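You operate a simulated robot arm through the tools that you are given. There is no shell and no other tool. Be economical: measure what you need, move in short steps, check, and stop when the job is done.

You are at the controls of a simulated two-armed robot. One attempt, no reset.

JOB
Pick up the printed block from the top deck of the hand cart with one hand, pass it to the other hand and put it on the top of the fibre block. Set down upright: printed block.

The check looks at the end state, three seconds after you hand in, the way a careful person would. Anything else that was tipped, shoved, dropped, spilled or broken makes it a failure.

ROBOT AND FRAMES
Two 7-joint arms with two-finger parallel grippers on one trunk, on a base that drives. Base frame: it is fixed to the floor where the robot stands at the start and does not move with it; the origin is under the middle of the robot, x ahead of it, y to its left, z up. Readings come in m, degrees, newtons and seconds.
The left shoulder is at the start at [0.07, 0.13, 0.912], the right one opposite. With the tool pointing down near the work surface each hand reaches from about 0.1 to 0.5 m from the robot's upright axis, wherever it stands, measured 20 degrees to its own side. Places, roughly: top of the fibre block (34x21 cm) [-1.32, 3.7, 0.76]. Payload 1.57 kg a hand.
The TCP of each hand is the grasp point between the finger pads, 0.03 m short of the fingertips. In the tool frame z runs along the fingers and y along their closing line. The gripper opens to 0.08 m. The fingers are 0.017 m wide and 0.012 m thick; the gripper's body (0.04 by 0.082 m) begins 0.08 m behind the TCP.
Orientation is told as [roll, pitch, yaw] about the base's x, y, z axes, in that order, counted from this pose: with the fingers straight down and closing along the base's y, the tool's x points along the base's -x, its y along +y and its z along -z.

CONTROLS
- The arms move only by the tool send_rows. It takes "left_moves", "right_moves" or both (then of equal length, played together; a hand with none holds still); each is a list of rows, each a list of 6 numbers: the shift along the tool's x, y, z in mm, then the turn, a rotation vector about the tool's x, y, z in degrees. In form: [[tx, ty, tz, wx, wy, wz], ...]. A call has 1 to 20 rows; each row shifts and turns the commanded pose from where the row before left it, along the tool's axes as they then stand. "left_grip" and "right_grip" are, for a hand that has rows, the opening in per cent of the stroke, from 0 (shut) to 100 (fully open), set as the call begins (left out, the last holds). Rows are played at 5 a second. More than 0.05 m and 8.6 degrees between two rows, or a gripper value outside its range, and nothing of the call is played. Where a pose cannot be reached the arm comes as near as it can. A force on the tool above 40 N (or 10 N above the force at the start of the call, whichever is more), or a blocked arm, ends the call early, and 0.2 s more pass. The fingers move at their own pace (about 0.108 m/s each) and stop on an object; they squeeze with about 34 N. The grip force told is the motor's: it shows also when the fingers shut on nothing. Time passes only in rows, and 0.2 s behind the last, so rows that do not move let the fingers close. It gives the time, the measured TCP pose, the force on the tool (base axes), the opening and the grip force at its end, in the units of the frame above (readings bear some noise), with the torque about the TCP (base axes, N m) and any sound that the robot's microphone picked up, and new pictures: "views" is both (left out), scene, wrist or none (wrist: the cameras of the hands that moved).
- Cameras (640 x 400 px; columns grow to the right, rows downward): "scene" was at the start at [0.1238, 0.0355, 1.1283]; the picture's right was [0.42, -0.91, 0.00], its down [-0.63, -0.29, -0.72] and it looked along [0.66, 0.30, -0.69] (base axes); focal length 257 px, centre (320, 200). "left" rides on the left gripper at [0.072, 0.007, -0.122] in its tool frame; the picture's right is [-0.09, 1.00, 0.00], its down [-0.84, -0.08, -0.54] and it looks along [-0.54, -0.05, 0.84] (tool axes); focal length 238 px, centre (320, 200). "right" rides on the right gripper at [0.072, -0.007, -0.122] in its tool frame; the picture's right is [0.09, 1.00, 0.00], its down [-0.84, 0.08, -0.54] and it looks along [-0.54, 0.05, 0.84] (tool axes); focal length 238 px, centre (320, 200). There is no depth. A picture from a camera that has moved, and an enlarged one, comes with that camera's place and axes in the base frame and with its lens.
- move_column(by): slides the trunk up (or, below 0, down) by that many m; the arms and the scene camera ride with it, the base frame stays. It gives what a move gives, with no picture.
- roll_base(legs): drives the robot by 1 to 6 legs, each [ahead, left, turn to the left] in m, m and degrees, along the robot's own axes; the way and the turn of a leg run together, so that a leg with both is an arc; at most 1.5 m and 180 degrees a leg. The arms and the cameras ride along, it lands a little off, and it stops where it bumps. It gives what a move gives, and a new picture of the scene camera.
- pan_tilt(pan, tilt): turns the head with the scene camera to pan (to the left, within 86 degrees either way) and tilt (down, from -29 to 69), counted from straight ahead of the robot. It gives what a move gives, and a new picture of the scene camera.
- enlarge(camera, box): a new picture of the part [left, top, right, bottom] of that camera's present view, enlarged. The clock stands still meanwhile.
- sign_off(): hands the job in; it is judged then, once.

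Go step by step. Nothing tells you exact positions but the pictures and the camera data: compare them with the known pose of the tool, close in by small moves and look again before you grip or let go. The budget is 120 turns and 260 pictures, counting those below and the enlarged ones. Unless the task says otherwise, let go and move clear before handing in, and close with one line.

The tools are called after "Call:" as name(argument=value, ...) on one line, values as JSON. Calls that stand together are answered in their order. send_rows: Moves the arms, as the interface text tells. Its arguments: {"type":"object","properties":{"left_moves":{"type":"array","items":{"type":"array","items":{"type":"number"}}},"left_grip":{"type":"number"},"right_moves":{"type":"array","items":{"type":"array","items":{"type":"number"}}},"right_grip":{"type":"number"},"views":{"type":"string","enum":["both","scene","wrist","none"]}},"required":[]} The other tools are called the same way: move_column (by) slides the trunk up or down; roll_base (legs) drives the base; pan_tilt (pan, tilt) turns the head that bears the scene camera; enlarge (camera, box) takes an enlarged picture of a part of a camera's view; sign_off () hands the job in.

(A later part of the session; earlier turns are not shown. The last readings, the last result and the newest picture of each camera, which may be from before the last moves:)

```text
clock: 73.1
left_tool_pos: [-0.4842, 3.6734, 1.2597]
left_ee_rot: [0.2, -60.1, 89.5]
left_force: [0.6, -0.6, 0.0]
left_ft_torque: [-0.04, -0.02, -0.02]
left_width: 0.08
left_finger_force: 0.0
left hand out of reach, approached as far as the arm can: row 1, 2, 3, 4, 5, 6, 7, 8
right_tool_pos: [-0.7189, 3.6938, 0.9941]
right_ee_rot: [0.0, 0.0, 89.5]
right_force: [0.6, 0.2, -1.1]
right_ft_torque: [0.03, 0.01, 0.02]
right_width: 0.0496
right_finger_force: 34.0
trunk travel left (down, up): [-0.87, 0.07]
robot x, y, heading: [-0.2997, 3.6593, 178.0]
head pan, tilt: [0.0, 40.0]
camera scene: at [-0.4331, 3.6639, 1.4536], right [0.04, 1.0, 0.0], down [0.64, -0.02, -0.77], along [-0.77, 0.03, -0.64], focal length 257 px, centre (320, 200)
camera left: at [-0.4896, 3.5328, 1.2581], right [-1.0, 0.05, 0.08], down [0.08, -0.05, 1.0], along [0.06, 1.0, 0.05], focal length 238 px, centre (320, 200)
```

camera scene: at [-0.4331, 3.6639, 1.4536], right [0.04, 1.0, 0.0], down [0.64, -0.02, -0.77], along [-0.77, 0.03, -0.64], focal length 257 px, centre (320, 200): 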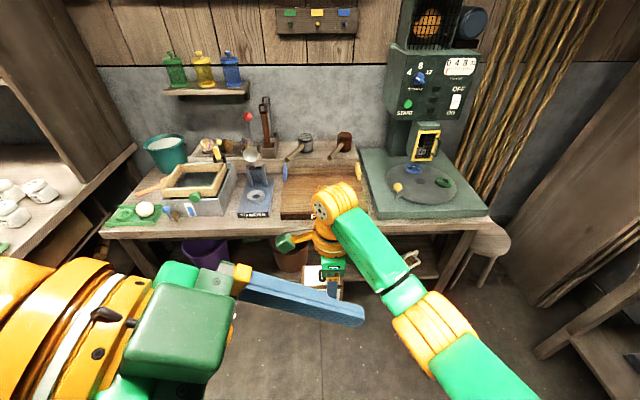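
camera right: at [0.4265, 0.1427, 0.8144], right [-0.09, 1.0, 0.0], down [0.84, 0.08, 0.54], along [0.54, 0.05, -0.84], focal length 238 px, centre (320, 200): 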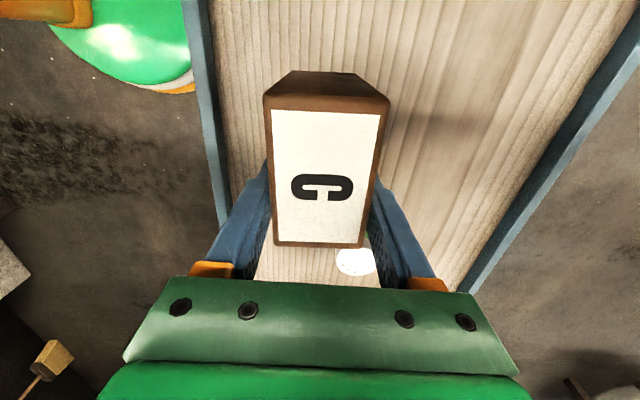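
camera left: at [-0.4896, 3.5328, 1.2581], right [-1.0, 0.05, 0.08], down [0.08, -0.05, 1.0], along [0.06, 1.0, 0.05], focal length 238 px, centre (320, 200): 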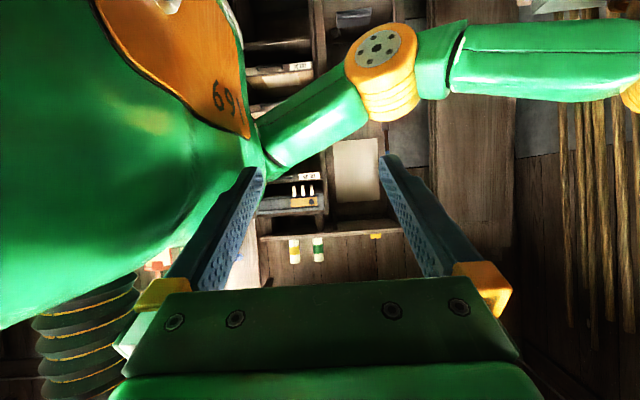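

The left wrist can't yaw that way, so the left arm was pushed off its goal. I retrace it, and will instead come in from the robot's side with both hands near their natural yaw.

Call:
send_rows(left_moves=[[0, 0, 0, 0, 7.5, 0], [0, 0, 0, 0, 7.5, 0], [0, 0, 0, 0, 7.5, 0], [0, 0, 0, 0, 7.5, 0], [0, 0, 0, 0, 7.5, 0], [0, 0, 0, 0, 7.5, 0], [0, 0, 0, 0, 7.5, 0], [0, 0, 0, 0, 7.5, 0], [0, 0, 0, 0, 0, -7.8], [0, 0, 0, 0, 0, -7.8], [0, 0, 0, 0, 0, -7.8], [0, 0, 0, 0, 0, -7.8], [0, 0, 0, 0, 0, -7.8], [0, 0, 0, 0, 0, -7.8], [0, 0, 0, 0, 0, -7.8], [0, 0, 0, 0, 0, -7.8], [0, 0, 0, 0, 0, 0], [0, 0, 0, 0, 0, 0]], views="scene")

```text
clock: 76.9
left_tool_pos: [-0.4739, 3.6168, 1.2413]
left_ee_rot: [-10.2, -5.4, 152.4]
left_force: [-0.4, 0.6, 0.6]
left_ft_torque: [0.01, 0.0, 0.02]
left_width: 0.0797
left_finger_force: 0.1
left hand out of reach, approached as far as the arm can: row 5, 6, 7, 8
right_tool_pos: [-0.7201, 3.6941, 0.9941]
right_ee_rot: [0.0, 0.0, 89.4]
right_force: [-0.1, -0.7, -2.2]
right_ft_torque: [0.02, 0.0, -0.01]
right_width: 0.0496
right_finger_force: 33.4
trunk travel left (down, up): [-0.87, 0.07]
robot x, y, heading: [-0.298, 3.655, 178.1]
head pan, tilt: [0.0, 40.0]
camera scene: at [-0.433, 3.6639, 1.4536], right [0.04, 1.0, 0.0], down [0.64, -0.02, -0.77], along [-0.77, 0.03, -0.64], focal length 257 px, centre (320, 200)
```

scene: 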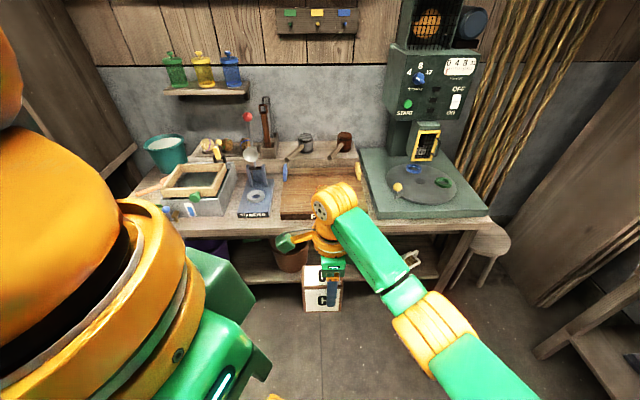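

The left command was re-anchored when the pose was unreachable. I straighten that hand and move it left to free space.

Call:
send_rows(left_moves=[[0, 0, 0, -5.1, 0, 0], [0, 0, 0, -5.1, 0, 0], [0, 0, 0, 0, 5.4, 0], [-2, 24, 0, 0, 0, 0], [-2, 24, 0, 0, 0, 0], [-2, 24, 0, 0, 0, 0], [-2, 24, 0, 0, 0, 0], [-2, 24, 0, 0, 0, 0], [-2, 24, 0, 0, 0, 0], [-2, 24, 0, 0, 0, 0], [-2, 24, 0, 0, 0, 0], [-2, 24, 0, 0, 0, 0], [0, 0, 0, 0, 0, 0]], views="scene")

```text
clock: 79.7
left_tool_pos: [-0.5897, 3.4352, 1.2026]
left_ee_rot: [-10.5, -3.0, 152.2]
left_force: [-0.2, 0.1, 0.0]
left_ft_torque: [0.0, 0.0, -0.02]
left_width: 0.0801
left_finger_force: 0.1
left hand out of reach, approached as far as the arm can: row 1, 2, 3
right_tool_pos: [-0.7209, 3.6947, 0.9944]
right_ee_rot: [-0.1, 0.1, 89.5]
right_force: [-0.7, 0.2, -1.6]
right_ft_torque: [0.05, 0.03, -0.02]
right_width: 0.0496
right_finger_force: 33.5
trunk travel left (down, up): [-0.87, 0.07]
robot x, y, heading: [-0.2991, 3.6565, 178.0]
head pan, tilt: [0.0, 40.0]
camera scene: at [-0.433, 3.6641, 1.4536], right [0.04, 1.0, 0.0], down [0.64, -0.02, -0.77], along [-0.77, 0.03, -0.64], focal length 257 px, centre (320, 200)
```

scene: 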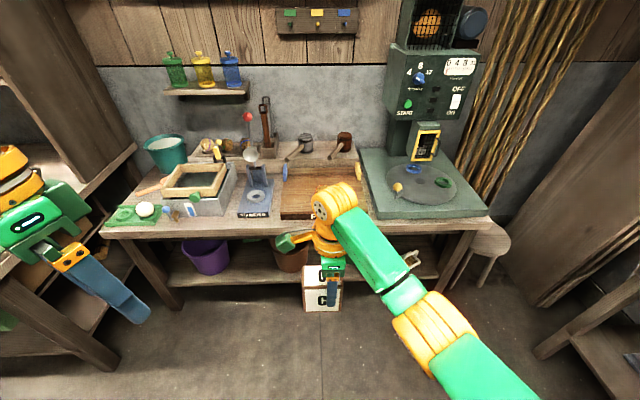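

The left hand is now in free space with a small skew. I straighten it, move the block forward and lower, and turn the right hand to yaw 150 so the left can come in from behind.

Call:
send_rows(right_moves=[[0, 20, 35, 0, 0, 0], [0, 20, 35, 0, 0, 0], [0, 20, 35, 0, 0, 0], [0, 20, 35, 0, 0, 0], [0, 0, 0, 0, 0, -7.56], [0, 0, 0, 0, 0, -7.56], [0, 0, 0, 0, 0, -7.56], [0, 0, 0, 0, 0, -7.56], [0, 0, 0, 0, 0, -7.56], [0, 0, 0, 0, 0, -7.56], [0, 0, 0, 0, 0, -7.56], [0, 0, 0, 0, 0, -7.56], [0, 0, 0, 0, 0, 0]], left_moves=[[0, 0, 0, -5.2, 0, 0], [0, 0, 0, -5.3, 0, 0], [0, 0, 0, 0, 3, 0], [0, 0, 0, 0, 0, 2.2], [0, 0, 0, 0, 0, 0], [0, 0, 0, 0, 0, 0], [0, 0, 0, 0, 0, 0], [0, 0, 0, 0, 0, 0], [0, 0, 0, 0, 0, 0], [0, 0, 0, 0, 0, 0], [0, 0, 0, 0, 0, 0], [0, 0, 0, 0, 0, 0], [0, 0, 0, 0, 0, 0]], views="scene")

```text
clock: 82.5
left_tool_pos: [-0.5903, 3.4378, 1.2039]
left_ee_rot: [0.1, 0.0, 150.0]
left_force: [0.0, -0.1, -0.1]
left_ft_torque: [0.0, -0.03, 0.01]
left_width: 0.0801
left_finger_force: 0.1
right_tool_pos: [-0.7349, 3.7175, 0.8744]
right_ee_rot: [0.0, 0.0, 150.2]
right_force: [-0.4, 0.3, -1.4]
right_ft_torque: [-0.01, 0.0, 0.0]
right_width: 0.0496
right_finger_force: 33.9
right hand out of reach, approached as far as the arm can: row 2, 3, 4
trunk travel left (down, up): [-0.87, 0.07]
robot x, y, heading: [-0.2926, 3.6577, 178.0]
head pan, tilt: [0.0, 40.0]
camera scene: at [-0.4331, 3.6639, 1.4536], right [0.04, 1.0, 0.0], down [0.64, -0.02, -0.77], along [-0.77, 0.03, -0.64], focal length 257 px, centre (320, 200)
```

scene: 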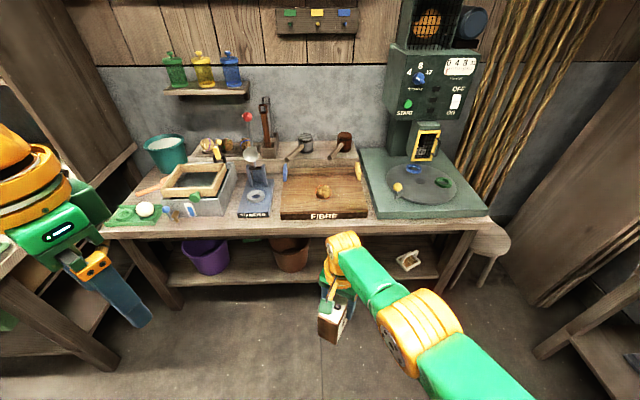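

The right hand turned fine. I push it a bit farther forward and lower and tilt the left hand in free space.

Call:
send_rows(right_moves=[[-17, 10, 0, 0, 0, 0], [-17, 10, 0, 0, 0, 0], [-17, 10, 0, 0, 0, 0], [0, 0, 0, 0, 0, 0], [0, 0, 0, 0, 0, 0], [0, 0, 0, 0, 0, 0], [0, 0, 0, 0, 0, 0], [0, 0, 0, 0, 0, 0], [0, 0, 0, 0, 0, 0], [0, 0, 0, 0, 0, 0], [0, 0, 0, 0, 0, 0], [0, 0, 0, 0, 0, 0], [0, 0, 0, 0, 0, 0], [0, 0, 0, 0, 0, 0], [0, 0, 0, 0, 0, 0]], left_moves=[[0, 0, 30, 0, 0, 0], [0, 0, 30, 0, 0, 0], [0, 0, 30, 0, 0, 0], [0, 0, 30, 0, 0, 0], [0, 0, 30, 0, 0, 0], [0, 0, 30, 0, 0, 0], [0, 0, 0, 0, -7.5, 0], [0, 0, 0, 0, -7.5, 0], [0, 0, 0, 0, -7.5, 0], [0, 0, 0, 0, -7.5, 0], [0, 0, 0, 0, -7.5, 0], [0, 0, 0, 0, -7.5, 0], [0, 0, 0, 0, -7.5, 0], [0, 0, 0, 0, -7.5, 0], [0, 0, 0, 0, 0, 0]], views="scene")

```text
clock: 85.7
left_tool_pos: [-0.6054, 3.4284, 1.0199]
left_ee_rot: [0.2, -60.1, 150.0]
left_force: [-0.5, 0.3, 0.7]
left_ft_torque: [0.0, 0.0, 0.02]
left_width: 0.0805
left_finger_force: 0.0
left hand out of reach, approached as far as the arm can: row 9, 10, 11
right_tool_pos: [-0.7426, 3.7273, 0.8855]
right_ee_rot: [0.1, 0.0, 149.9]
right_force: [0.6, 0.9, -1.4]
right_ft_torque: [0.04, 0.04, -0.04]
right_width: 0.0496
right_finger_force: 33.5
right hand out of reach, approached as far as the arm can: row 1, 2, 3
trunk travel left (down, up): [-0.87, 0.07]
robot x, y, heading: [-0.2967, 3.6578, 178.3]
head pan, tilt: [0.0, 40.0]
camera scene: at [-0.4334, 3.6641, 1.4536], right [0.04, 1.0, 0.0], down [0.64, -0.02, -0.77], along [-0.77, 0.03, -0.64], focal length 257 px, centre (320, 200)
```

scene: 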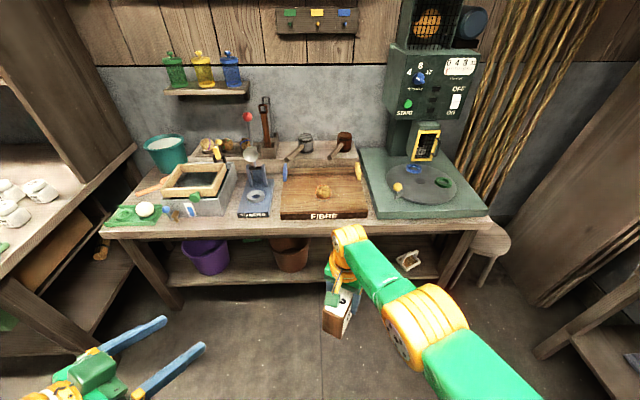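

Both hands are in workable poses. I bring the left hand forward and down beside the block, then slide most of the way sideways behind it.

Call:
send_rows(left_moves=[[9.2, 0, 35.5, 0, 0, 0], [9.2, 0, 35.5, 0, 0, 0], [9.2, 0, 35.5, 0, 0, 0], [9.2, 0, 35.5, 0, 0, 0], [9.2, 0, 35.5, 0, 0, 0], [9.2, 0, 35.5, 0, 0, 0], [0, -20, 0, 0, 0, 0], [0, -20, 0, 0, 0, 0], [0, -20, 0, 0, 0, 0], [0, -20, 0, 0, 0, 0], [0, 0, 0, 0, 0, 0]], views="both")

```text
clock: 88.1
left_tool_pos: [-0.6267, 3.4768, 1.0171]
left_ee_rot: [-0.1, -60.0, 149.9]
left_force: [0.0, 0.1, -0.7]
left_ft_torque: [0.02, -0.01, 0.01]
left_width: 0.08
left_finger_force: 0.0
left hand out of reach, approached as far as the arm can: row 2, 3, 4, 5, 6, 7, 8, 9, 10
right_tool_pos: [-0.742, 3.727, 0.884]
right_ee_rot: [0.0, 0.0, 149.9]
right_force: [0.2, -0.5, -0.6]
right_ft_torque: [0.01, 0.02, -0.01]
right_width: 0.0494
right_finger_force: 34.1
trunk travel left (down, up): [-0.87, 0.07]
robot x, y, heading: [-0.2975, 3.6585, 177.8]
head pan, tilt: [0.0, 40.0]
camera scene: at [-0.4333, 3.6637, 1.4536], right [0.03, 1.0, 0.0], down [0.64, -0.02, -0.77], along [-0.77, 0.03, -0.64], focal length 257 px, centre (320, 200)
camera left: at [-0.5058, 3.3995, 1.0155], right [-0.54, -0.84, 0.08], down [0.08, 0.04, 1.0], along [-0.84, 0.54, 0.05], focal length 238 px, centre (320, 200)
```

scene: 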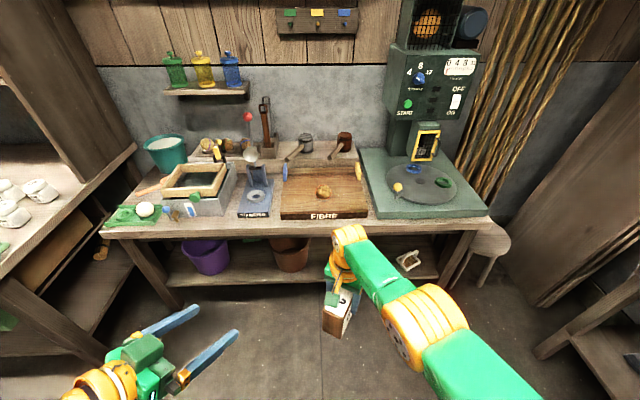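
left: 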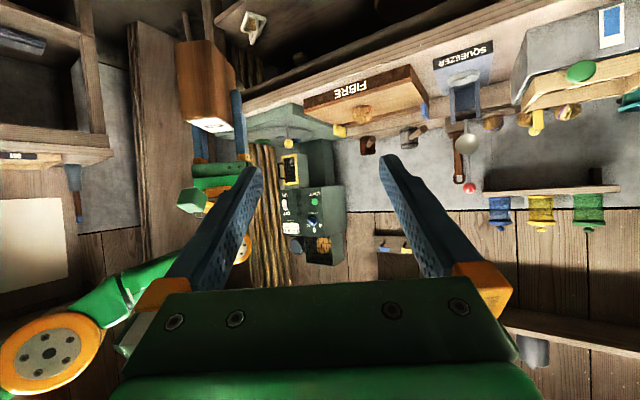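

The left arm can't get low with that forward tilt. A better match is the left hand nearly horizontal, coming from the left with its camera on top, so I return both hands to fitting yaws step by step.

Call:
send_rows(left_moves=[[0, 0, 0, 0, 7.5, 0], [0, 0, 0, 0, 7.5, 0], [0, 0, 0, 0, 7.5, 0], [0, 0, 0, 0, 7.5, 0], [0, 0, 0, 0, 7.5, 0], [0, 0, 0, 0, 7.5, 0], [0, 0, 0, 0, 7.5, 0], [0, 0, 0, 0, 7.5, 0], [0, 25, 0, 0, 0, 0], [0, 25, 0, 0, 0, 0], [0, 25, 0, 0, 0, 0], [0, 25, 0, 0, 0, 0], [0, 0, 0, 0, 0, 0]], right_moves=[[0, 0, -25, 0, 0, 0], [0, 0, -25, 0, 0, 0], [0, 0, -25, 0, 0, 0], [0, 0, -25, 0, 0, 0], [0, 0, 0, 0, 0, 7.56], [0, 0, 0, 0, 0, 7.56], [0, 0, 0, 0, 0, 7.56], [0, 0, 0, 0, 0, 7.56], [0, 0, 0, 0, 0, 7.56], [0, 0, 0, 0, 0, 7.56], [0, 0, 0, 0, 0, 7.56], [0, 0, 0, 0, 0, 7.56], [0, 0, 0, 0, 0, 0]], views="scene")

```text
clock: 90.9
left_tool_pos: [-0.6733, 3.4047, 1.0102]
left_ee_rot: [0.1, 0.0, 150.2]
left_force: [-0.1, -0.1, -0.7]
left_ft_torque: [-0.02, 0.02, 0.0]
left_width: 0.0799
left_finger_force: 0.1
left hand out of reach, approached as far as the arm can: row 1, 2, 12
right_tool_pos: [-0.7418, 3.7269, 0.9858]
right_ee_rot: [0.0, 0.0, 89.3]
right_force: [0.5, 0.4, -2.0]
right_ft_torque: [0.06, -0.04, -0.01]
right_width: 0.0495
right_finger_force: 34.4
trunk travel left (down, up): [-0.87, 0.07]
robot x, y, heading: [-0.2964, 3.6582, 178.0]
head pan, tilt: [0.0, 40.0]
camera scene: at [-0.433, 3.6639, 1.4536], right [0.04, 1.0, 0.0], down [0.64, -0.02, -0.77], along [-0.77, 0.03, -0.64], focal length 257 px, centre (320, 200)
```

scene: 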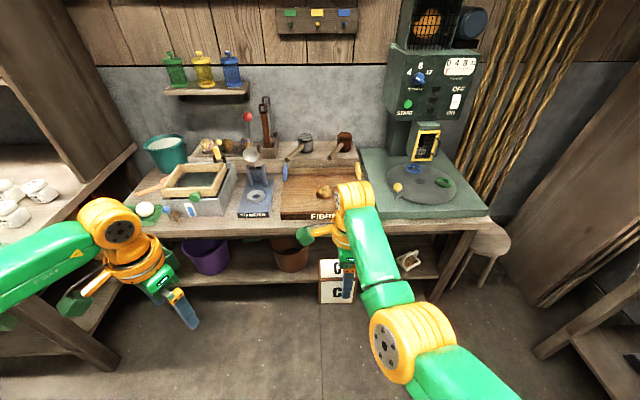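

Good, both moved as wanted. Now I yaw the left hand the natural way, by +117°, and start the tilt.

Call:
send_rows(left_moves=[[0, 0, 0, 0, 0, -7.8], [0, 0, 0, 0, 0, -7.8], [0, 0, 0, 0, 0, -7.8], [0, 0, 0, 0, 0, -7.8], [0, 0, 0, 0, 0, -7.8], [0, 0, 0, 0, 0, -7.8], [0, 0, 0, 0, 0, -7.8], [0, 0, 0, 0, 0, -7.8], [0, 0, 0, 0, 0, -7.8], [0, 0, 0, 0, 0, -7.8], [0, 0, 0, 0, 0, -7.8], [0, 0, 0, 0, 0, -7.8], [0, 0, 0, 0, 0, -7.8], [0, 0, 0, 0, 0, -7.8], [0, 0, 0, 0, 0, -7.8], [0, 0, 0, 0, 0, 0]], views="none")

Call:
send_rows(left_moves=[[0, 0, 0, 0, 7.5, 0], [0, 0, 0, 0, 7.5, 0], [0, 0, 0, 0, 7.5, 0], [0, 0, 0, 0, 7.5, 0], [0, 0, 0, 0, 7.5, 0], [0, 0, 0, 0, 7.5, 0], [0, 0, 0, 0, 7.5, 0], [0, 0, 0, 0, 7.5, 0], [0, 0, 0, 0, 7.5, 0], [0, 0, 0, 0, 0, 0]], views="both")

```text
clock: 94.3
left_tool_pos: [-0.6734, 3.4034, 1.0116]
left_ee_rot: [0.0, 0.0, -92.7]
left_force: [0.2, 0.0, -0.4]
left_ft_torque: [-0.03, 0.02, -0.02]
left_width: 0.0799
left_finger_force: 0.1
right_tool_pos: [-0.7418, 3.7278, 0.984]
right_ee_rot: [0.0, 0.0, 89.5]
right_force: [0.4, 0.8, -2.0]
right_ft_torque: [0.06, -0.02, 0.01]
right_width: 0.0498
right_finger_force: 34.4
trunk travel left (down, up): [-0.87, 0.07]
robot x, y, heading: [-0.2942, 3.6573, 177.9]
head pan, tilt: [0.0, 40.0]
```

```text
clock: 96.5
left_tool_pos: [-0.6669, 3.4121, 1.0199]
left_ee_rot: [-0.3, 67.5, -93.2]
left_force: [0.6, -1.1, 0.3]
left_ft_torque: [-0.01, 0.0, -0.02]
left_width: 0.08
left_finger_force: 0.1
left hand out of reach, approached as far as the arm can: row 9
right_tool_pos: [-0.7425, 3.7279, 0.9863]
right_ee_rot: [0.0, 0.1, 89.4]
right_force: [-0.8, 0.3, -2.3]
right_ft_torque: [0.06, -0.01, 0.02]
right_width: 0.0494
right_finger_force: 34.0
trunk travel left (down, up): [-0.87, 0.07]
robot x, y, heading: [-0.2964, 3.6598, 178.0]
head pan, tilt: [0.0, 40.0]
camera scene: at [-0.4327, 3.6639, 1.4536], right [0.04, 1.0, 0.0], down [0.64, -0.02, -0.77], along [-0.77, 0.03, -0.64], focal length 257 px, centre (320, 200)
camera left: at [-0.6622, 3.3277, 1.1326], right [0.99, -0.09, -0.09], down [-0.12, -0.82, -0.57], along [-0.02, 0.57, -0.82], focal length 238 px, centre (320, 200)
```

scene: 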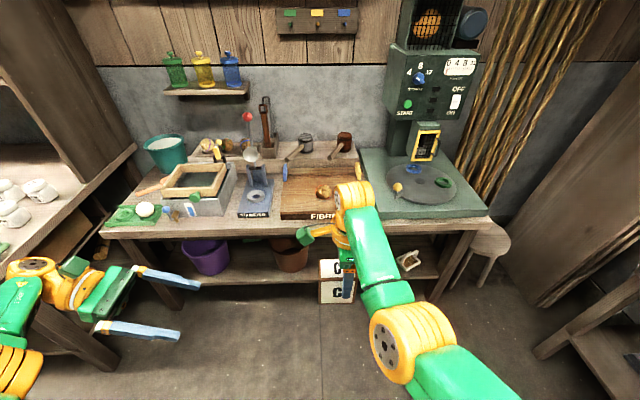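
left: 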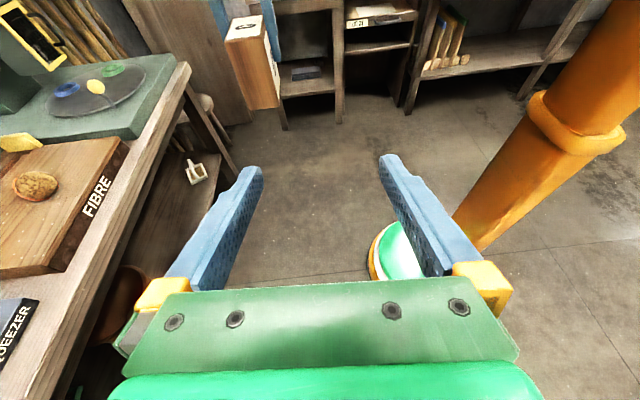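

The left hand reached a 67° tilt with its camera on top. Before handing over, I test whether this hand can also swing round to point forward, which suits the placement.

Call:
send_rows(left_moves=[[0, 0, 0, 6.93, 0, -2.87], [0, 0, 0, 6.93, 0, -2.87], [0, 0, 0, 6.93, 0, -2.87], [0, 0, 0, 6.93, 0, -2.87], [0, 0, 0, 6.93, 0, -2.87], [0, 0, 0, 6.93, 0, -2.87], [0, 0, 0, 6.93, 0, -2.87], [0, 0, 0, 6.93, 0, -2.87], [0, 0, 0, 6.93, 0, -2.87], [0, 0, 0, 6.93, 0, -2.87], [0, 0, 0, 6.93, 0, -2.87], [0, 0, 0, 6.93, 0, -2.87], [0, 0, 0, 0, 0, 0]], views="scene")

```text
clock: 99.3
left_tool_pos: [-0.6661, 3.4128, 1.0199]
left_ee_rot: [0.0, 67.5, -3.0]
left_force: [-0.3, -0.2, 0.0]
left_ft_torque: [0.02, 0.03, -0.02]
left_width: 0.0799
left_finger_force: 0.1
left hand out of reach, approached as far as the arm can: row 10
right_tool_pos: [-0.7411, 3.726, 0.9857]
right_ee_rot: [0.0, 0.1, 89.5]
right_force: [0.4, 0.1, -0.9]
right_ft_torque: [0.03, 0.03, 0.01]
right_width: 0.0495
right_finger_force: 34.1
trunk travel left (down, up): [-0.87, 0.07]
robot x, y, heading: [-0.297, 3.6564, 178.1]
head pan, tilt: [0.0, 40.0]
camera scene: at [-0.4331, 3.6637, 1.4536], right [0.03, 1.0, 0.0], down [0.64, -0.02, -0.77], along [-0.77, 0.03, -0.64], focal length 257 px, centre (320, 200)
```

scene: 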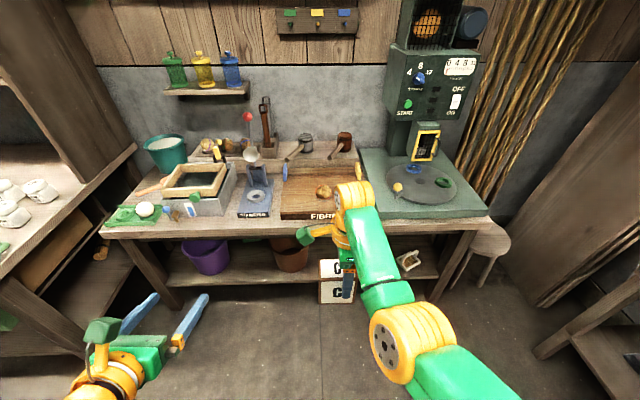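

The left hand can point forward too, so placement will work. I swing it back to point right and tilt it to about 82° so the two wrist cameras keep clear of each other.

Call:
send_rows(left_moves=[[0, 0, 0, -6.93, 0, 2.87], [0, 0, 0, -6.93, 0, 2.87], [0, 0, 0, -6.93, 0, 2.87], [0, 0, 0, -6.93, 0, 2.87], [0, 0, 0, -6.93, 0, 2.87], [0, 0, 0, -6.93, 0, 2.87], [0, 0, 0, -6.93, 0, 2.87], [0, 0, 0, -6.93, 0, 2.87], [0, 0, 0, -6.93, 0, 2.87], [0, 0, 0, -6.93, 0, 2.87], [0, 0, 0, -6.93, 0, 2.87], [0, 0, 0, -6.7, 0, 2.77], [0, 0, 0, 0, 7.5, 0], [0, 0, 0, 0, 7.5, 0], [0, 0, 0, 0, 0, 0]], views="none")

```text
clock: 102.5
left_tool_pos: [-0.6578, 3.4201, 1.0319]
left_ee_rot: [-4.9, 77.3, -96.5]
left_force: [0.7, -0.1, -0.2]
left_ft_torque: [0.0, 0.01, 0.0]
left_width: 0.08
left_finger_force: 0.0
left hand out of reach, approached as far as the arm can: row 3, 13, 14
right_tool_pos: [-0.7421, 3.7272, 0.9845]
right_ee_rot: [0.1, 0.0, 89.5]
right_force: [0.0, -0.3, -1.6]
right_ft_torque: [0.03, -0.03, -0.02]
right_width: 0.0497
right_finger_force: 34.4
trunk travel left (down, up): [-0.87, 0.07]
robot x, y, heading: [-0.2969, 3.6609, 177.9]
head pan, tilt: [0.0, 40.0]
```

Call:
send_rows(left_moves=[[-3, -12, 20, 0, 0, 0], [-3, -12, 20, 0, 0, 0], [-3, -12, 20, 0, 0, 0], [-3, -12, 20, 0, 0, 0], [-3, -12, 20, 0, 0, 0], [-3, -12, 20, 0, 0, 0], [-3, -12, 20, 0, 0, 0], [0, 0, 0, 0, 0, 0]], views="both")

```text
clock: 104.3
left_tool_pos: [-0.722, 3.5596, 0.9978]
left_ee_rot: [-4.8, 77.3, -96.5]
left_force: [-0.2, -0.7, 0.1]
left_ft_torque: [0.0, 0.0, 0.02]
left_width: 0.0801
left_finger_force: 0.2
left hand out of reach, approached as far as the arm can: row 4, 5, 6, 7
right_tool_pos: [-0.7411, 3.7267, 0.9845]
right_ee_rot: [0.1, 0.0, 89.5]
right_force: [-0.2, 0.7, -1.5]
right_ft_torque: [0.09, -0.02, -0.02]
right_width: 0.0496
right_finger_force: 33.8
trunk travel left (down, up): [-0.87, 0.07]
robot x, y, heading: [-0.2975, 3.6604, 177.8]
head pan, tilt: [0.0, 40.0]
camera scene: at [-0.433, 3.6637, 1.4536], right [0.04, 1.0, 0.0], down [0.64, -0.02, -0.77], along [-0.77, 0.03, -0.64], focal length 257 px, centre (320, 200)
camera left: at [-0.7156, 3.4565, 1.0935], right [0.99, -0.05, -0.11], down [-0.11, -0.71, -0.7], along [-0.04, 0.7, -0.71], focal length 238 px, centre (320, 200)
```

scene: 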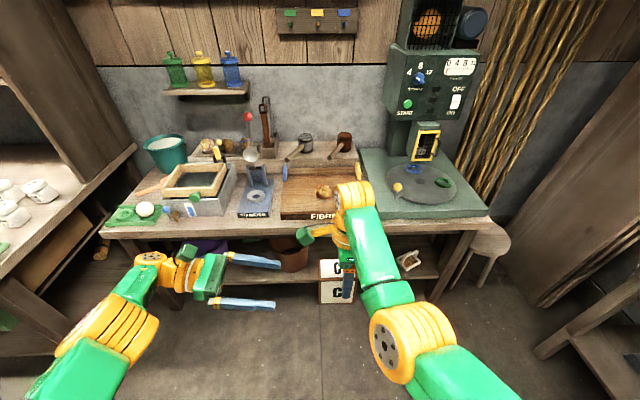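
left: 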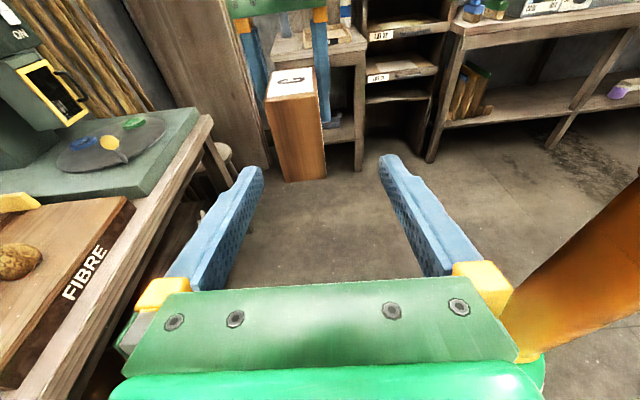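

The left hand is in line but at its forward limit, so I bring the right hand and block 5 cm back and align the left hand behind the block.

Call:
send_rows(right_moves=[[0, -17, 0, 0, 0, 0], [0, -17, 0, 0, 0, 0], [0, -16, 0, 0, 0, 0], [0, 0, 0, 0, 0, 0]], left_moves=[[0, 10, 0, 1.1, 0, -1.06], [0, 10, 0, 0, 0, 0], [0, 11, 0, 0, 0, 0], [0, 0, 0, 0, 0, 0]], views="both")

Call:
pan_tilt(pan=0, tilt=62)

```text
clock: 105.3
left_tool_pos: [-0.7155, 3.5508, 0.9825]
left_ee_rot: [-1.2, 77.3, -91.9]
left_force: [0.5, 0.1, 0.1]
left_ft_torque: [-0.01, 0.02, -0.02]
left_width: 0.0803
left_finger_force: 0.1
left hand out of reach, approached as far as the arm can: row 1, 2, 3
right_tool_pos: [-0.7136, 3.7258, 0.9702]
right_ee_rot: [0.1, -0.2, 89.3]
right_force: [-0.7, 0.0, -1.8]
right_ft_torque: [0.01, 0.01, 0.02]
right_width: 0.0496
right_finger_force: 34.5
right hand out of reach, approached as far as the arm can: row 2, 3
trunk travel left (down, up): [-0.87, 0.07]
robot x, y, heading: [-0.2992, 3.6608, 178.0]
head pan, tilt: [0.0, 40.0]
camera scene: at [-0.4331, 3.6641, 1.4536], right [0.04, 1.0, 0.0], down [0.64, -0.02, -0.77], along [-0.77, 0.03, -0.64], focal length 257 px, centre (320, 200)
camera right: at [-0.7076, 3.6546, 1.0897], right [-1.0, -0.08, 0.0], down [-0.07, 0.84, 0.54], along [-0.04, 0.54, -0.84], focal length 238 px, centre (320, 200)
camera left: at [-0.7071, 3.4477, 1.0788], right [1.0, -0.03, -0.09], down [-0.09, -0.71, -0.7], along [-0.05, 0.7, -0.71], focal length 238 px, centre (320, 200)
```

scene: 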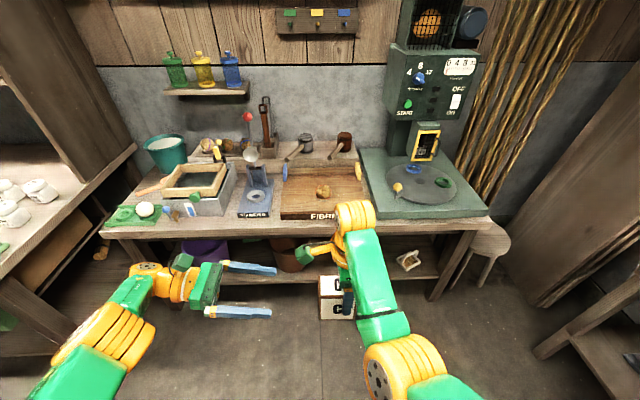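
right: 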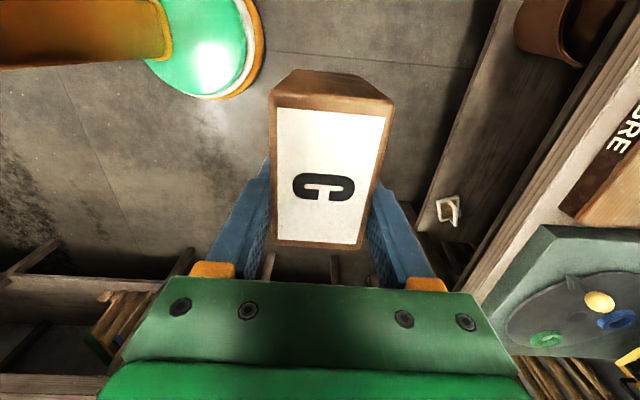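
left: 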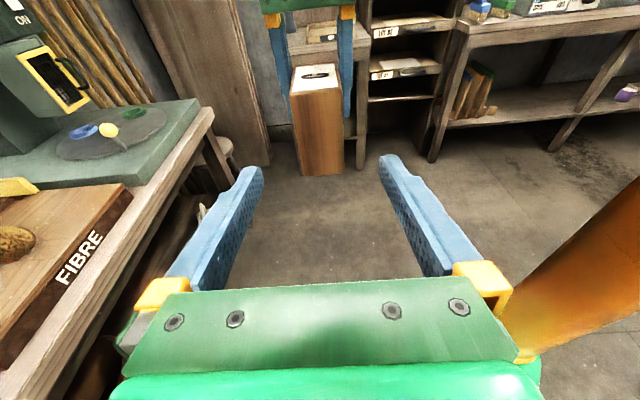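

```text
clock: 106.2
left_tool_pos: [-0.7151, 3.5506, 0.9828]
left_ee_rot: [-1.1, 77.2, -91.7]
left_force: [-0.3, -0.8, 1.3]
left_ft_torque: [0.01, 0.01, 0.02]
left_width: 0.08
left_finger_force: 0.2
right_tool_pos: [-0.7139, 3.7252, 0.9687]
right_ee_rot: [0.0, -0.2, 89.3]
right_force: [-0.4, 0.1, -1.8]
right_ft_torque: [0.05, 0.0, 0.0]
right_width: 0.0493
right_finger_force: 34.4
trunk travel left (down, up): [-0.87, 0.07]
robot x, y, heading: [-0.2975, 3.6574, 178.1]
head pan, tilt: [0.0, 62.0]
camera scene: at [-0.4125, 3.6632, 1.4246], right [0.04, 1.0, 0.0], down [0.88, -0.03, -0.47], along [-0.47, 0.02, -0.88], focal length 257 px, centre (320, 200)
```

scene: 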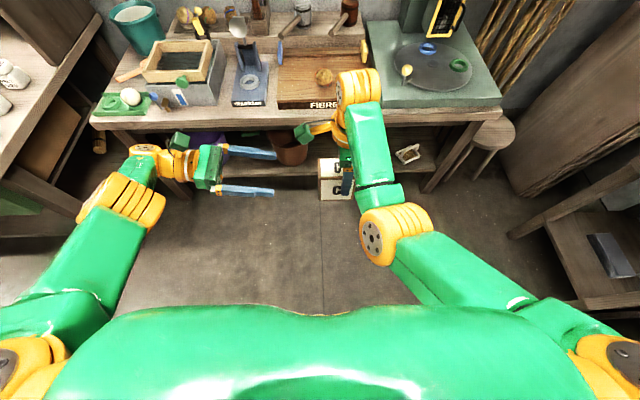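

The two hands are level and aligned across the block (left TCP 127 mm behind its goal along its own axis). I move the left hand in 100 mm and look.

Call:
send_rows(left_moves=[[0, 0, 20, 0, 0, 0], [0, 0, 20, 0, 0, 0], [0, 0, 20, 0, 0, 0], [0, 0, 20, 0, 0, 0], [0, 0, 20, 0, 0, 0], [0, 0, 0, 0, 0, 0]], views="both")

Call:
enlarge(camera="scene", box=[200, 100, 400, 225])

```text
clock: 107.5
left_tool_pos: [-0.7223, 3.645, 0.9563]
left_ee_rot: [-1.3, 77.3, -91.6]
left_force: [-1.2, -1.1, -0.2]
left_ft_torque: [0.02, 0.02, -0.02]
left_width: 0.0803
left_finger_force: 0.0
left hand out of reach, approached as far as the arm can: row 1, 3
right_tool_pos: [-0.7145, 3.7257, 0.9689]
right_ee_rot: [0.0, -0.3, 89.3]
right_force: [-0.9, 0.3, -1.9]
right_ft_torque: [0.04, 0.0, -0.02]
right_width: 0.0492
right_finger_force: 34.1
trunk travel left (down, up): [-0.87, 0.07]
robot x, y, heading: [-0.2958, 3.6562, 178.1]
head pan, tilt: [0.0, 62.0]
camera scene: at [-0.4124, 3.663, 1.4246], right [0.04, 1.0, 0.0], down [0.88, -0.03, -0.47], along [-0.47, 0.02, -0.88], focal length 257 px, centre (320, 200)
camera left: at [-0.7136, 3.543, 1.0515], right [1.0, -0.03, -0.09], down [-0.09, -0.71, -0.7], along [-0.05, 0.7, -0.71], focal length 238 px, centre (320, 200)
```

scene: 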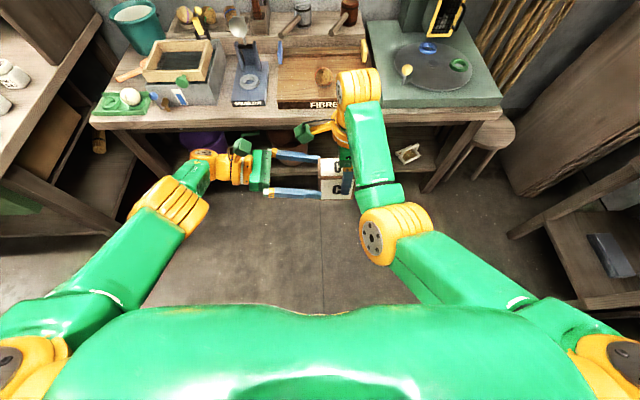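
left: 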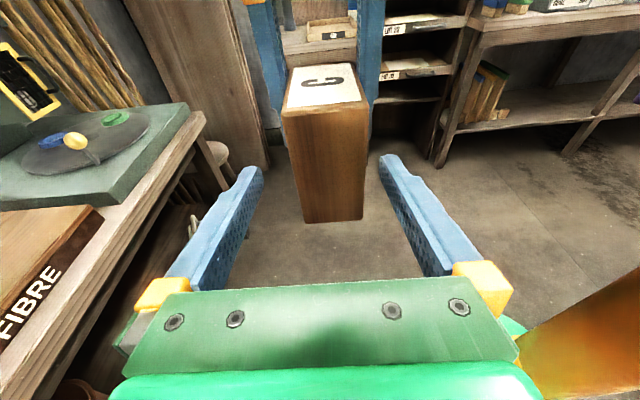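

```text
3.20 times, centred on (300, 162) of scene
camera zoom: at [-0.4124, 3.663, 1.4246], right [0.04, 1.0, 0.0], down [0.88, -0.03, -0.47], along [-0.47, 0.02, -0.88], focal length 824 px, centre (384, 320)
```

zoom: 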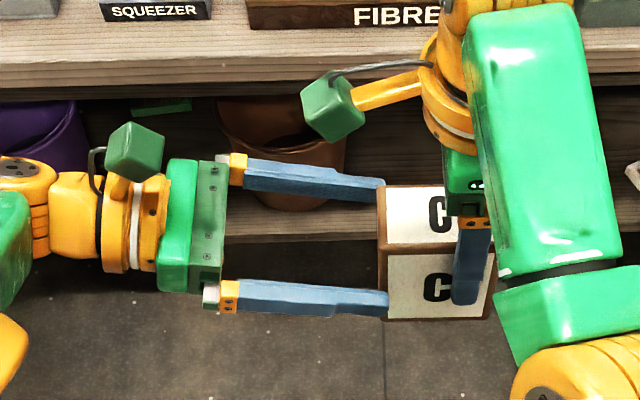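

The fingertips are just at the block's end, about 7 mm off-centre. I shift 7 mm, go in another 34 mm and look once more.

Call:
send_rows(left_moves=[[0, 7, 0, 0, 0, 0], [0, 0, 12, 0, 0, 0], [0, 0, 12, 0, 0, 0], [0, 0, 10, 0, 0, 0], [0, 0, 0, 0, 0, 0]], views="wrist")

Call:
enlarge(camera="scene", box=[240, 110, 400, 210])

Call:
enlarge(camera="right", box=[0, 0, 640, 400])

```text
clock: 108.8
left_tool_pos: [-0.7196, 3.6782, 0.9466]
left_ee_rot: [-1.3, 77.2, -91.7]
left_force: [0.3, -0.3, 0.3]
left_ft_torque: [0.01, 0.0, 0.01]
left_width: 0.08
left_finger_force: 0.1
left hand out of reach, approached as far as the arm can: row 1
right_tool_pos: [-0.7149, 3.7254, 0.9688]
right_ee_rot: [0.1, -0.2, 89.4]
right_force: [0.1, -0.2, -1.9]
right_ft_torque: [0.05, 0.0, 0.02]
right_width: 0.0497
right_finger_force: 34.1
trunk travel left (down, up): [-0.87, 0.07]
robot x, y, heading: [-0.2971, 3.6586, 178.1]
head pan, tilt: [0.0, 62.0]
camera left: at [-0.7109, 3.5756, 1.0415], right [1.0, -0.03, -0.09], down [-0.09, -0.71, -0.7], along [-0.05, 0.7, -0.71], focal length 238 px, centre (320, 200)
```

left: 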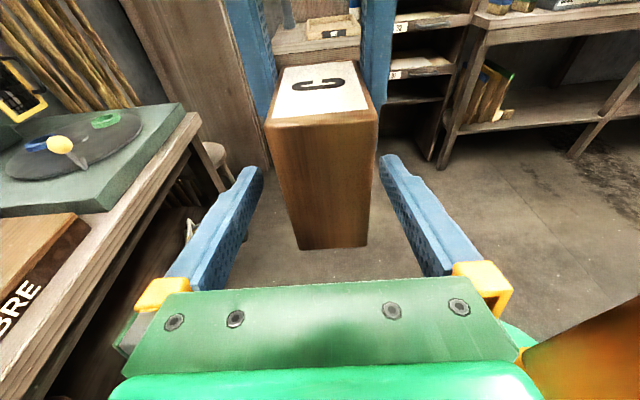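

```text
4.00 times, centred on (320, 160) of scene
camera zoom: at [-0.4125, 3.6632, 1.4246], right [0.04, 1.0, 0.0], down [0.88, -0.03, -0.47], along [-0.47, 0.02, -0.88], focal length 1030 px, centre (320, 360)
```

zoom: 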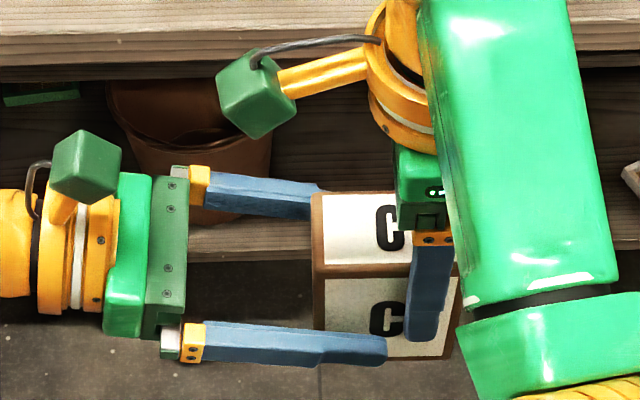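

```text
1.00 times, centred on (320, 200) of right (not enlarged: the box is as wide or as high as the picture)
camera zoom: at [-0.7076, 3.6547, 1.0893], right [-1.0, -0.08, 0.0], down [-0.07, 0.84, 0.55], along [-0.04, 0.54, -0.84], focal length 238 px, centre (320, 200)
```

zoom: 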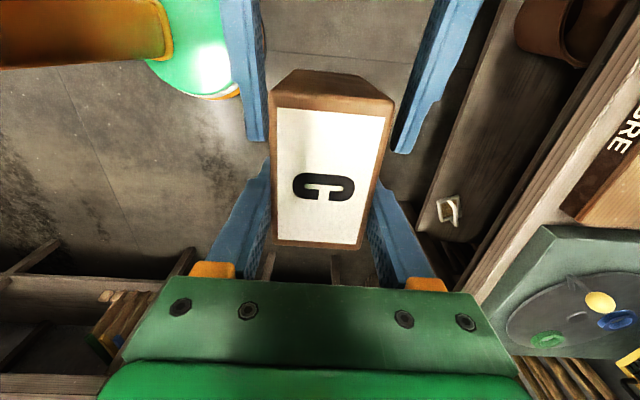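

The left fingers cover half of the block on both sides and stay clear of the right ones. I centre by 4 mm and close the left hand.

Call:
send_rows(left_moves=[[0, 4, 0, 0, 0, 0], [0, 0, 0, 0, 0, 0]], views="none")

Call:
send_rows(left_moves=[[0, 0, 0, 0, 0, 0], [0, 0, 0, 0, 0, 0], [0, 0, 0, 0, 0, 0], [0, 0, 0, 0, 0, 0], [0, 0, 0, 0, 0, 0]], left_grip=0, views="wrist")

```text
clock: 109.3
left_tool_pos: [-0.7162, 3.6778, 0.9442]
left_ee_rot: [-1.2, 77.3, -91.7]
left_force: [0.2, 0.1, -0.1]
left_ft_torque: [-0.02, 0.01, -0.01]
left_width: 0.08
left_finger_force: 0.0
right_tool_pos: [-0.7138, 3.7258, 0.9685]
right_ee_rot: [0.0, -0.2, 89.3]
right_force: [0.3, -0.8, -1.4]
right_ft_torque: [-0.01, -0.02, -0.03]
right_width: 0.0493
right_finger_force: 34.2
trunk travel left (down, up): [-0.87, 0.07]
robot x, y, heading: [-0.2995, 3.6587, 178.0]
head pan, tilt: [0.0, 62.0]
```

```text
clock: 110.5
left_tool_pos: [-0.7143, 3.6775, 0.9442]
left_ee_rot: [-1.0, 77.3, -91.8]
left_force: [24.8, -1.1, 7.5]
left_ft_torque: [0.17, 0.1, -0.72]
left_width: 0.0497
left_finger_force: 33.6
right_tool_pos: [-0.7139, 3.7256, 0.968]
right_ee_rot: [0.1, -0.3, 89.3]
right_force: [-23.8, 0.7, -8.4]
right_ft_torque: [0.22, 0.48, -0.41]
right_width: 0.0493
right_finger_force: 33.8
trunk travel left (down, up): [-0.87, 0.07]
robot x, y, heading: [-0.2949, 3.6575, 178.0]
head pan, tilt: [0.0, 62.0]
camera left: at [-0.708, 3.5754, 1.0409], right [0.99, -0.03, -0.09], down [-0.09, -0.71, -0.7], along [-0.04, 0.7, -0.71], focal length 238 px, centre (320, 200)
```

left: 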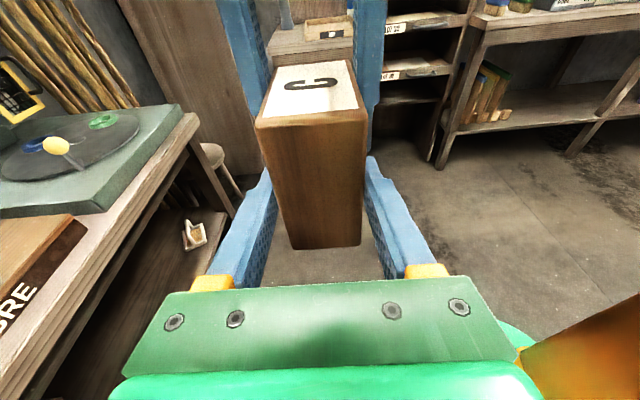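

Both hands hold it, with about 24 N pulling across. I relieve that with a small shift before the right hand lets go.

Call:
send_rows(left_moves=[[0, 2, 0, 0, 0, 0], [0, 0, 0, 0, 0, 0]], views="none")

```text
clock: 111.2
left_tool_pos: [-0.7159, 3.6785, 0.9445]
left_ee_rot: [-1.4, 77.5, -92.0]
left_force: [21.0, 0.8, 13.8]
left_ft_torque: [-0.05, -0.17, -0.8]
left_width: 0.0496
left_finger_force: 33.7
right_tool_pos: [-0.7157, 3.727, 0.9687]
right_ee_rot: [0.0, -0.2, 89.2]
right_force: [-21.1, -1.7, -15.8]
right_ft_torque: [0.66, 0.64, -0.23]
right_width: 0.0496
right_finger_force: 34.1
trunk travel left (down, up): [-0.87, 0.07]
robot x, y, heading: [-0.2958, 3.6601, 177.8]
head pan, tilt: [0.0, 62.0]
```

The remaining force is small stiffness strain, so I open the right hand and lift it straight off.

Call:
send_rows(right_moves=[[0, 0, 0, 0, 0, 0], [0, 0, 0, 0, 0, 0], [0, 0, 0, 0, 0, 0]], right_grip=100, views="scene")

Call:
enlarge(camera="right", box=[0, 0, 640, 400])

```text
clock: 112.0
left_tool_pos: [-0.7151, 3.6785, 0.9433]
left_ee_rot: [-1.2, 77.3, -91.7]
left_force: [-0.4, 0.4, -0.4]
left_ft_torque: [-0.04, 0.0, -0.02]
left_width: 0.0497
left_finger_force: 33.8
right_tool_pos: [-0.714, 3.726, 0.9691]
right_ee_rot: [0.0, -0.2, 89.3]
right_force: [-0.4, -1.5, -0.1]
right_ft_torque: [0.02, 0.01, -0.01]
right_width: 0.0802
right_finger_force: 0.0
trunk travel left (down, up): [-0.87, 0.07]
robot x, y, heading: [-0.2963, 3.6623, 177.9]
head pan, tilt: [0.0, 62.0]
camera scene: at [-0.4125, 3.6632, 1.4246], right [0.04, 1.0, 0.0], down [0.88, -0.03, -0.47], along [-0.47, 0.02, -0.88], focal length 257 px, centre (320, 200)
```

scene: 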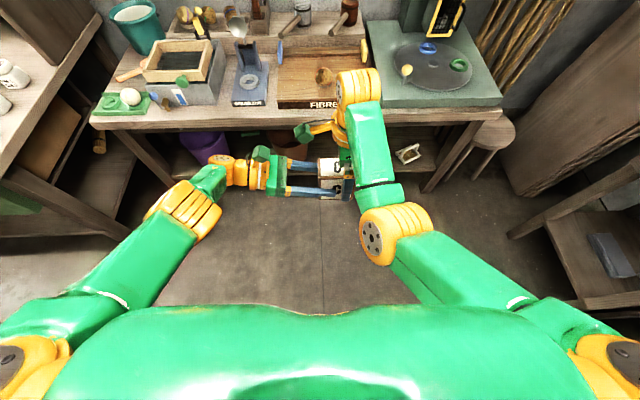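

```text
1.00 times, centred on (320, 200) of right (not enlarged: the box is as wide or as high as the picture)
camera zoom: at [-0.7076, 3.6547, 1.0893], right [-1.0, -0.08, 0.0], down [-0.07, 0.84, 0.54], along [-0.04, 0.54, -0.84], focal length 238 px, centre (320, 200)
```

zoom: 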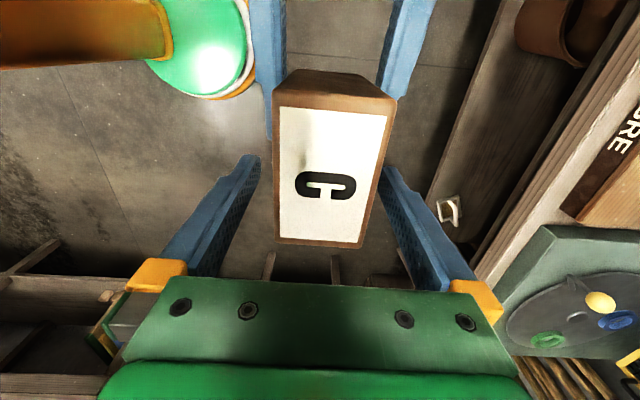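

The left hand alone holds the block. I lift the right hand straight up and then move it well off to the right.

Call:
send_rows(right_moves=[[0, 0, -20, 0, 0, 0], [0, 0, -25, 0, 0, 0], [0, 0, -25, 0, 0, 0], [0, 0, -25, 0, 0, 0], [0, 0, -25, 0, 0, 0], [-25, 0, 0, 0, 0, 0], [-25, 0, 0, 0, 0, 0], [-25, 0, 0, 0, 0, 0], [-25, 0, 0, 0, 0, 0], [-25, 0, 0, 0, 0, 0], [-25, 0, 0, 0, 0, 0], [-25, 0, 0, 0, 0, 0], [0, 0, 0, 0, 0, 0]], views="scene")

Call:
enlarge(camera="scene", box=[240, 110, 400, 210])

Call:
enlarge(camera="left", box=[0, 0, 640, 400])

```text
clock: 114.8
left_tool_pos: [-0.7152, 3.6777, 0.9432]
left_ee_rot: [-1.2, 77.4, -91.6]
left_force: [0.7, 0.5, -1.8]
left_ft_torque: [-0.03, -0.01, -0.02]
left_width: 0.0497
left_finger_force: 33.7
right_tool_pos: [-0.7581, 3.8865, 1.0734]
right_ee_rot: [-0.1, -0.1, 89.4]
right_force: [0.2, -0.6, 0.1]
right_ft_torque: [0.04, -0.03, -0.01]
right_width: 0.0801
right_finger_force: 0.1
right hand out of reach, approached as far as the arm can: row 1, 2, 3, 4, 5, 6, 7
trunk travel left (down, up): [-0.87, 0.07]
robot x, y, heading: [-0.295, 3.6602, 178.0]
head pan, tilt: [0.0, 62.0]
camera scene: at [-0.4125, 3.663, 1.4246], right [0.04, 1.0, 0.0], down [0.88, -0.03, -0.47], along [-0.47, 0.02, -0.88], focal length 257 px, centre (320, 200)
```

scene: 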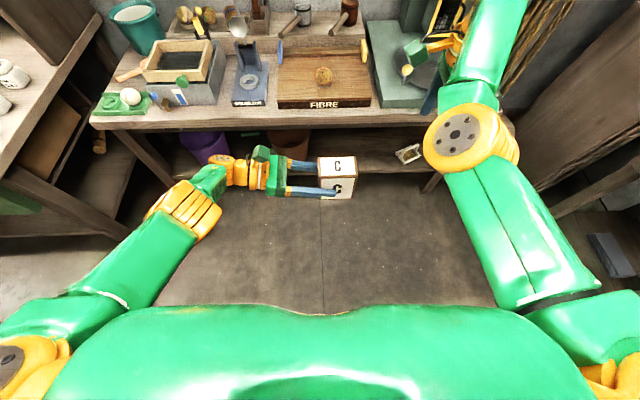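

```text
4.00 times, centred on (320, 160) of scene
camera zoom: at [-0.4125, 3.663, 1.4246], right [0.04, 1.0, 0.0], down [0.88, -0.03, -0.47], along [-0.47, 0.02, -0.88], focal length 1030 px, centre (320, 360)
```

zoom: 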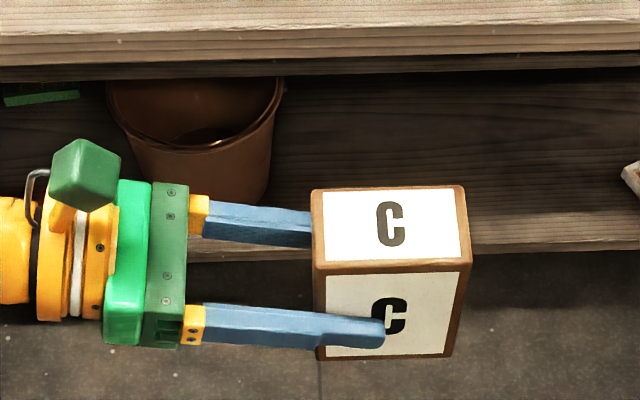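

```text
1.00 times, centred on (320, 200) of left (not enlarged: the box is as wide or as high as the picture)
camera zoom: at [-0.7076, 3.5749, 1.0397], right [1.0, -0.03, -0.09], down [-0.09, -0.71, -0.7], along [-0.05, 0.7, -0.71], focal length 238 px, centre (320, 200)
```

zoom: 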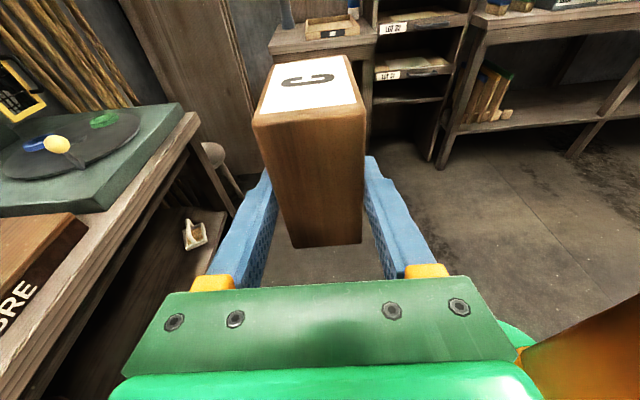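

The block is upright in the left hand, with about 46 mm from grasp point to its bottom. I move the left hand to the left and swing it to point forward, retracting the right hand meanwhile.

Call:
send_rows(left_moves=[[-6, 0, -26.8, 0, 0, 0], [-6, 0, -26.8, 0, 0, 0], [-6, 0, -26.8, 0, 0, 0], [-6, 0, -26.8, 0, 0, 0], [-6, 0, -26.8, 0, 0, 0], [-6, 0, -26.8, 0, 0, 0], [-6, 0, -26.8, 0, 0, 0], [-6, 0, -26.8, 0, 0, 0], [0, 0, 0, 7.32, -0.03, -1.64], [0, 0, 0, 7.32, -0.03, -1.64], [0, 0, 0, 7.32, -0.03, -1.64], [0, 0, 0, 7.32, -0.03, -1.64], [0, 0, 0, 0, 0, 0]], right_moves=[[0, -12, -10, 0, 0, 0], [0, -12, -10, 0, 0, 0], [0, -12, -10, 0, 0, 0], [0, -12, -10, 0, 0, 0], [0, -12, -10, 0, 0, 0], [0, -12, -10, 0, 0, 0], [0, -12, -10, 0, 0, 0], [0, 0, 0, 0, 0, 0], [0, 0, 0, 0, 0, 0], [0, 0, 0, 0, 0, 0], [0, 0, 0, 0, 0, 0], [0, 0, 0, 0, 0, 0], [0, 0, 0, 0, 0, 0]], views="scene")

```text
clock: 117.5
left_tool_pos: [-0.7316, 3.4448, 0.9272]
left_ee_rot: [-1.4, 77.4, -61.8]
left_force: [-0.3, 0.1, -1.9]
left_ft_torque: [-0.06, -0.03, 0.0]
left_width: 0.0497
left_finger_force: 33.7
left hand out of reach, approached as far as the arm can: row 3, 4, 5, 6, 7, 8, 9, 10, 11, 12
right_tool_pos: [-0.7076, 3.9043, 1.1365]
right_ee_rot: [0.0, 0.0, 89.5]
right_force: [0.5, 0.2, -0.3]
right_ft_torque: [-0.01, 0.01, -0.04]
right_width: 0.0799
right_finger_force: 0.0
right hand out of reach, approached as far as the arm can: row 3, 4, 5, 6, 7
trunk travel left (down, up): [-0.87, 0.07]
robot x, y, heading: [-0.2983, 3.6578, 177.9]
head pan, tilt: [0.0, 62.0]
camera scene: at [-0.4125, 3.6632, 1.4246], right [0.04, 1.0, 0.0], down [0.88, -0.03, -0.47], along [-0.47, 0.02, -0.88], focal length 257 px, centre (320, 200)
```

scene: 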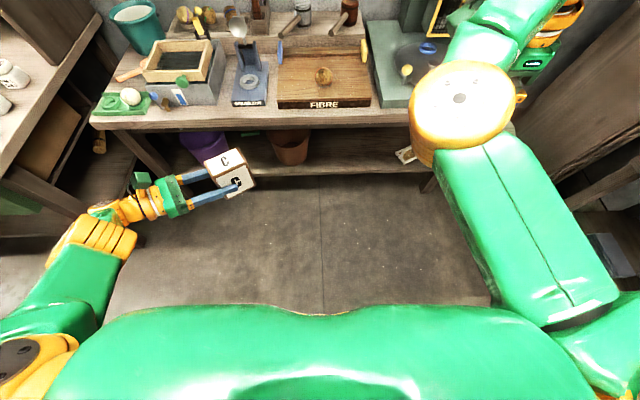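

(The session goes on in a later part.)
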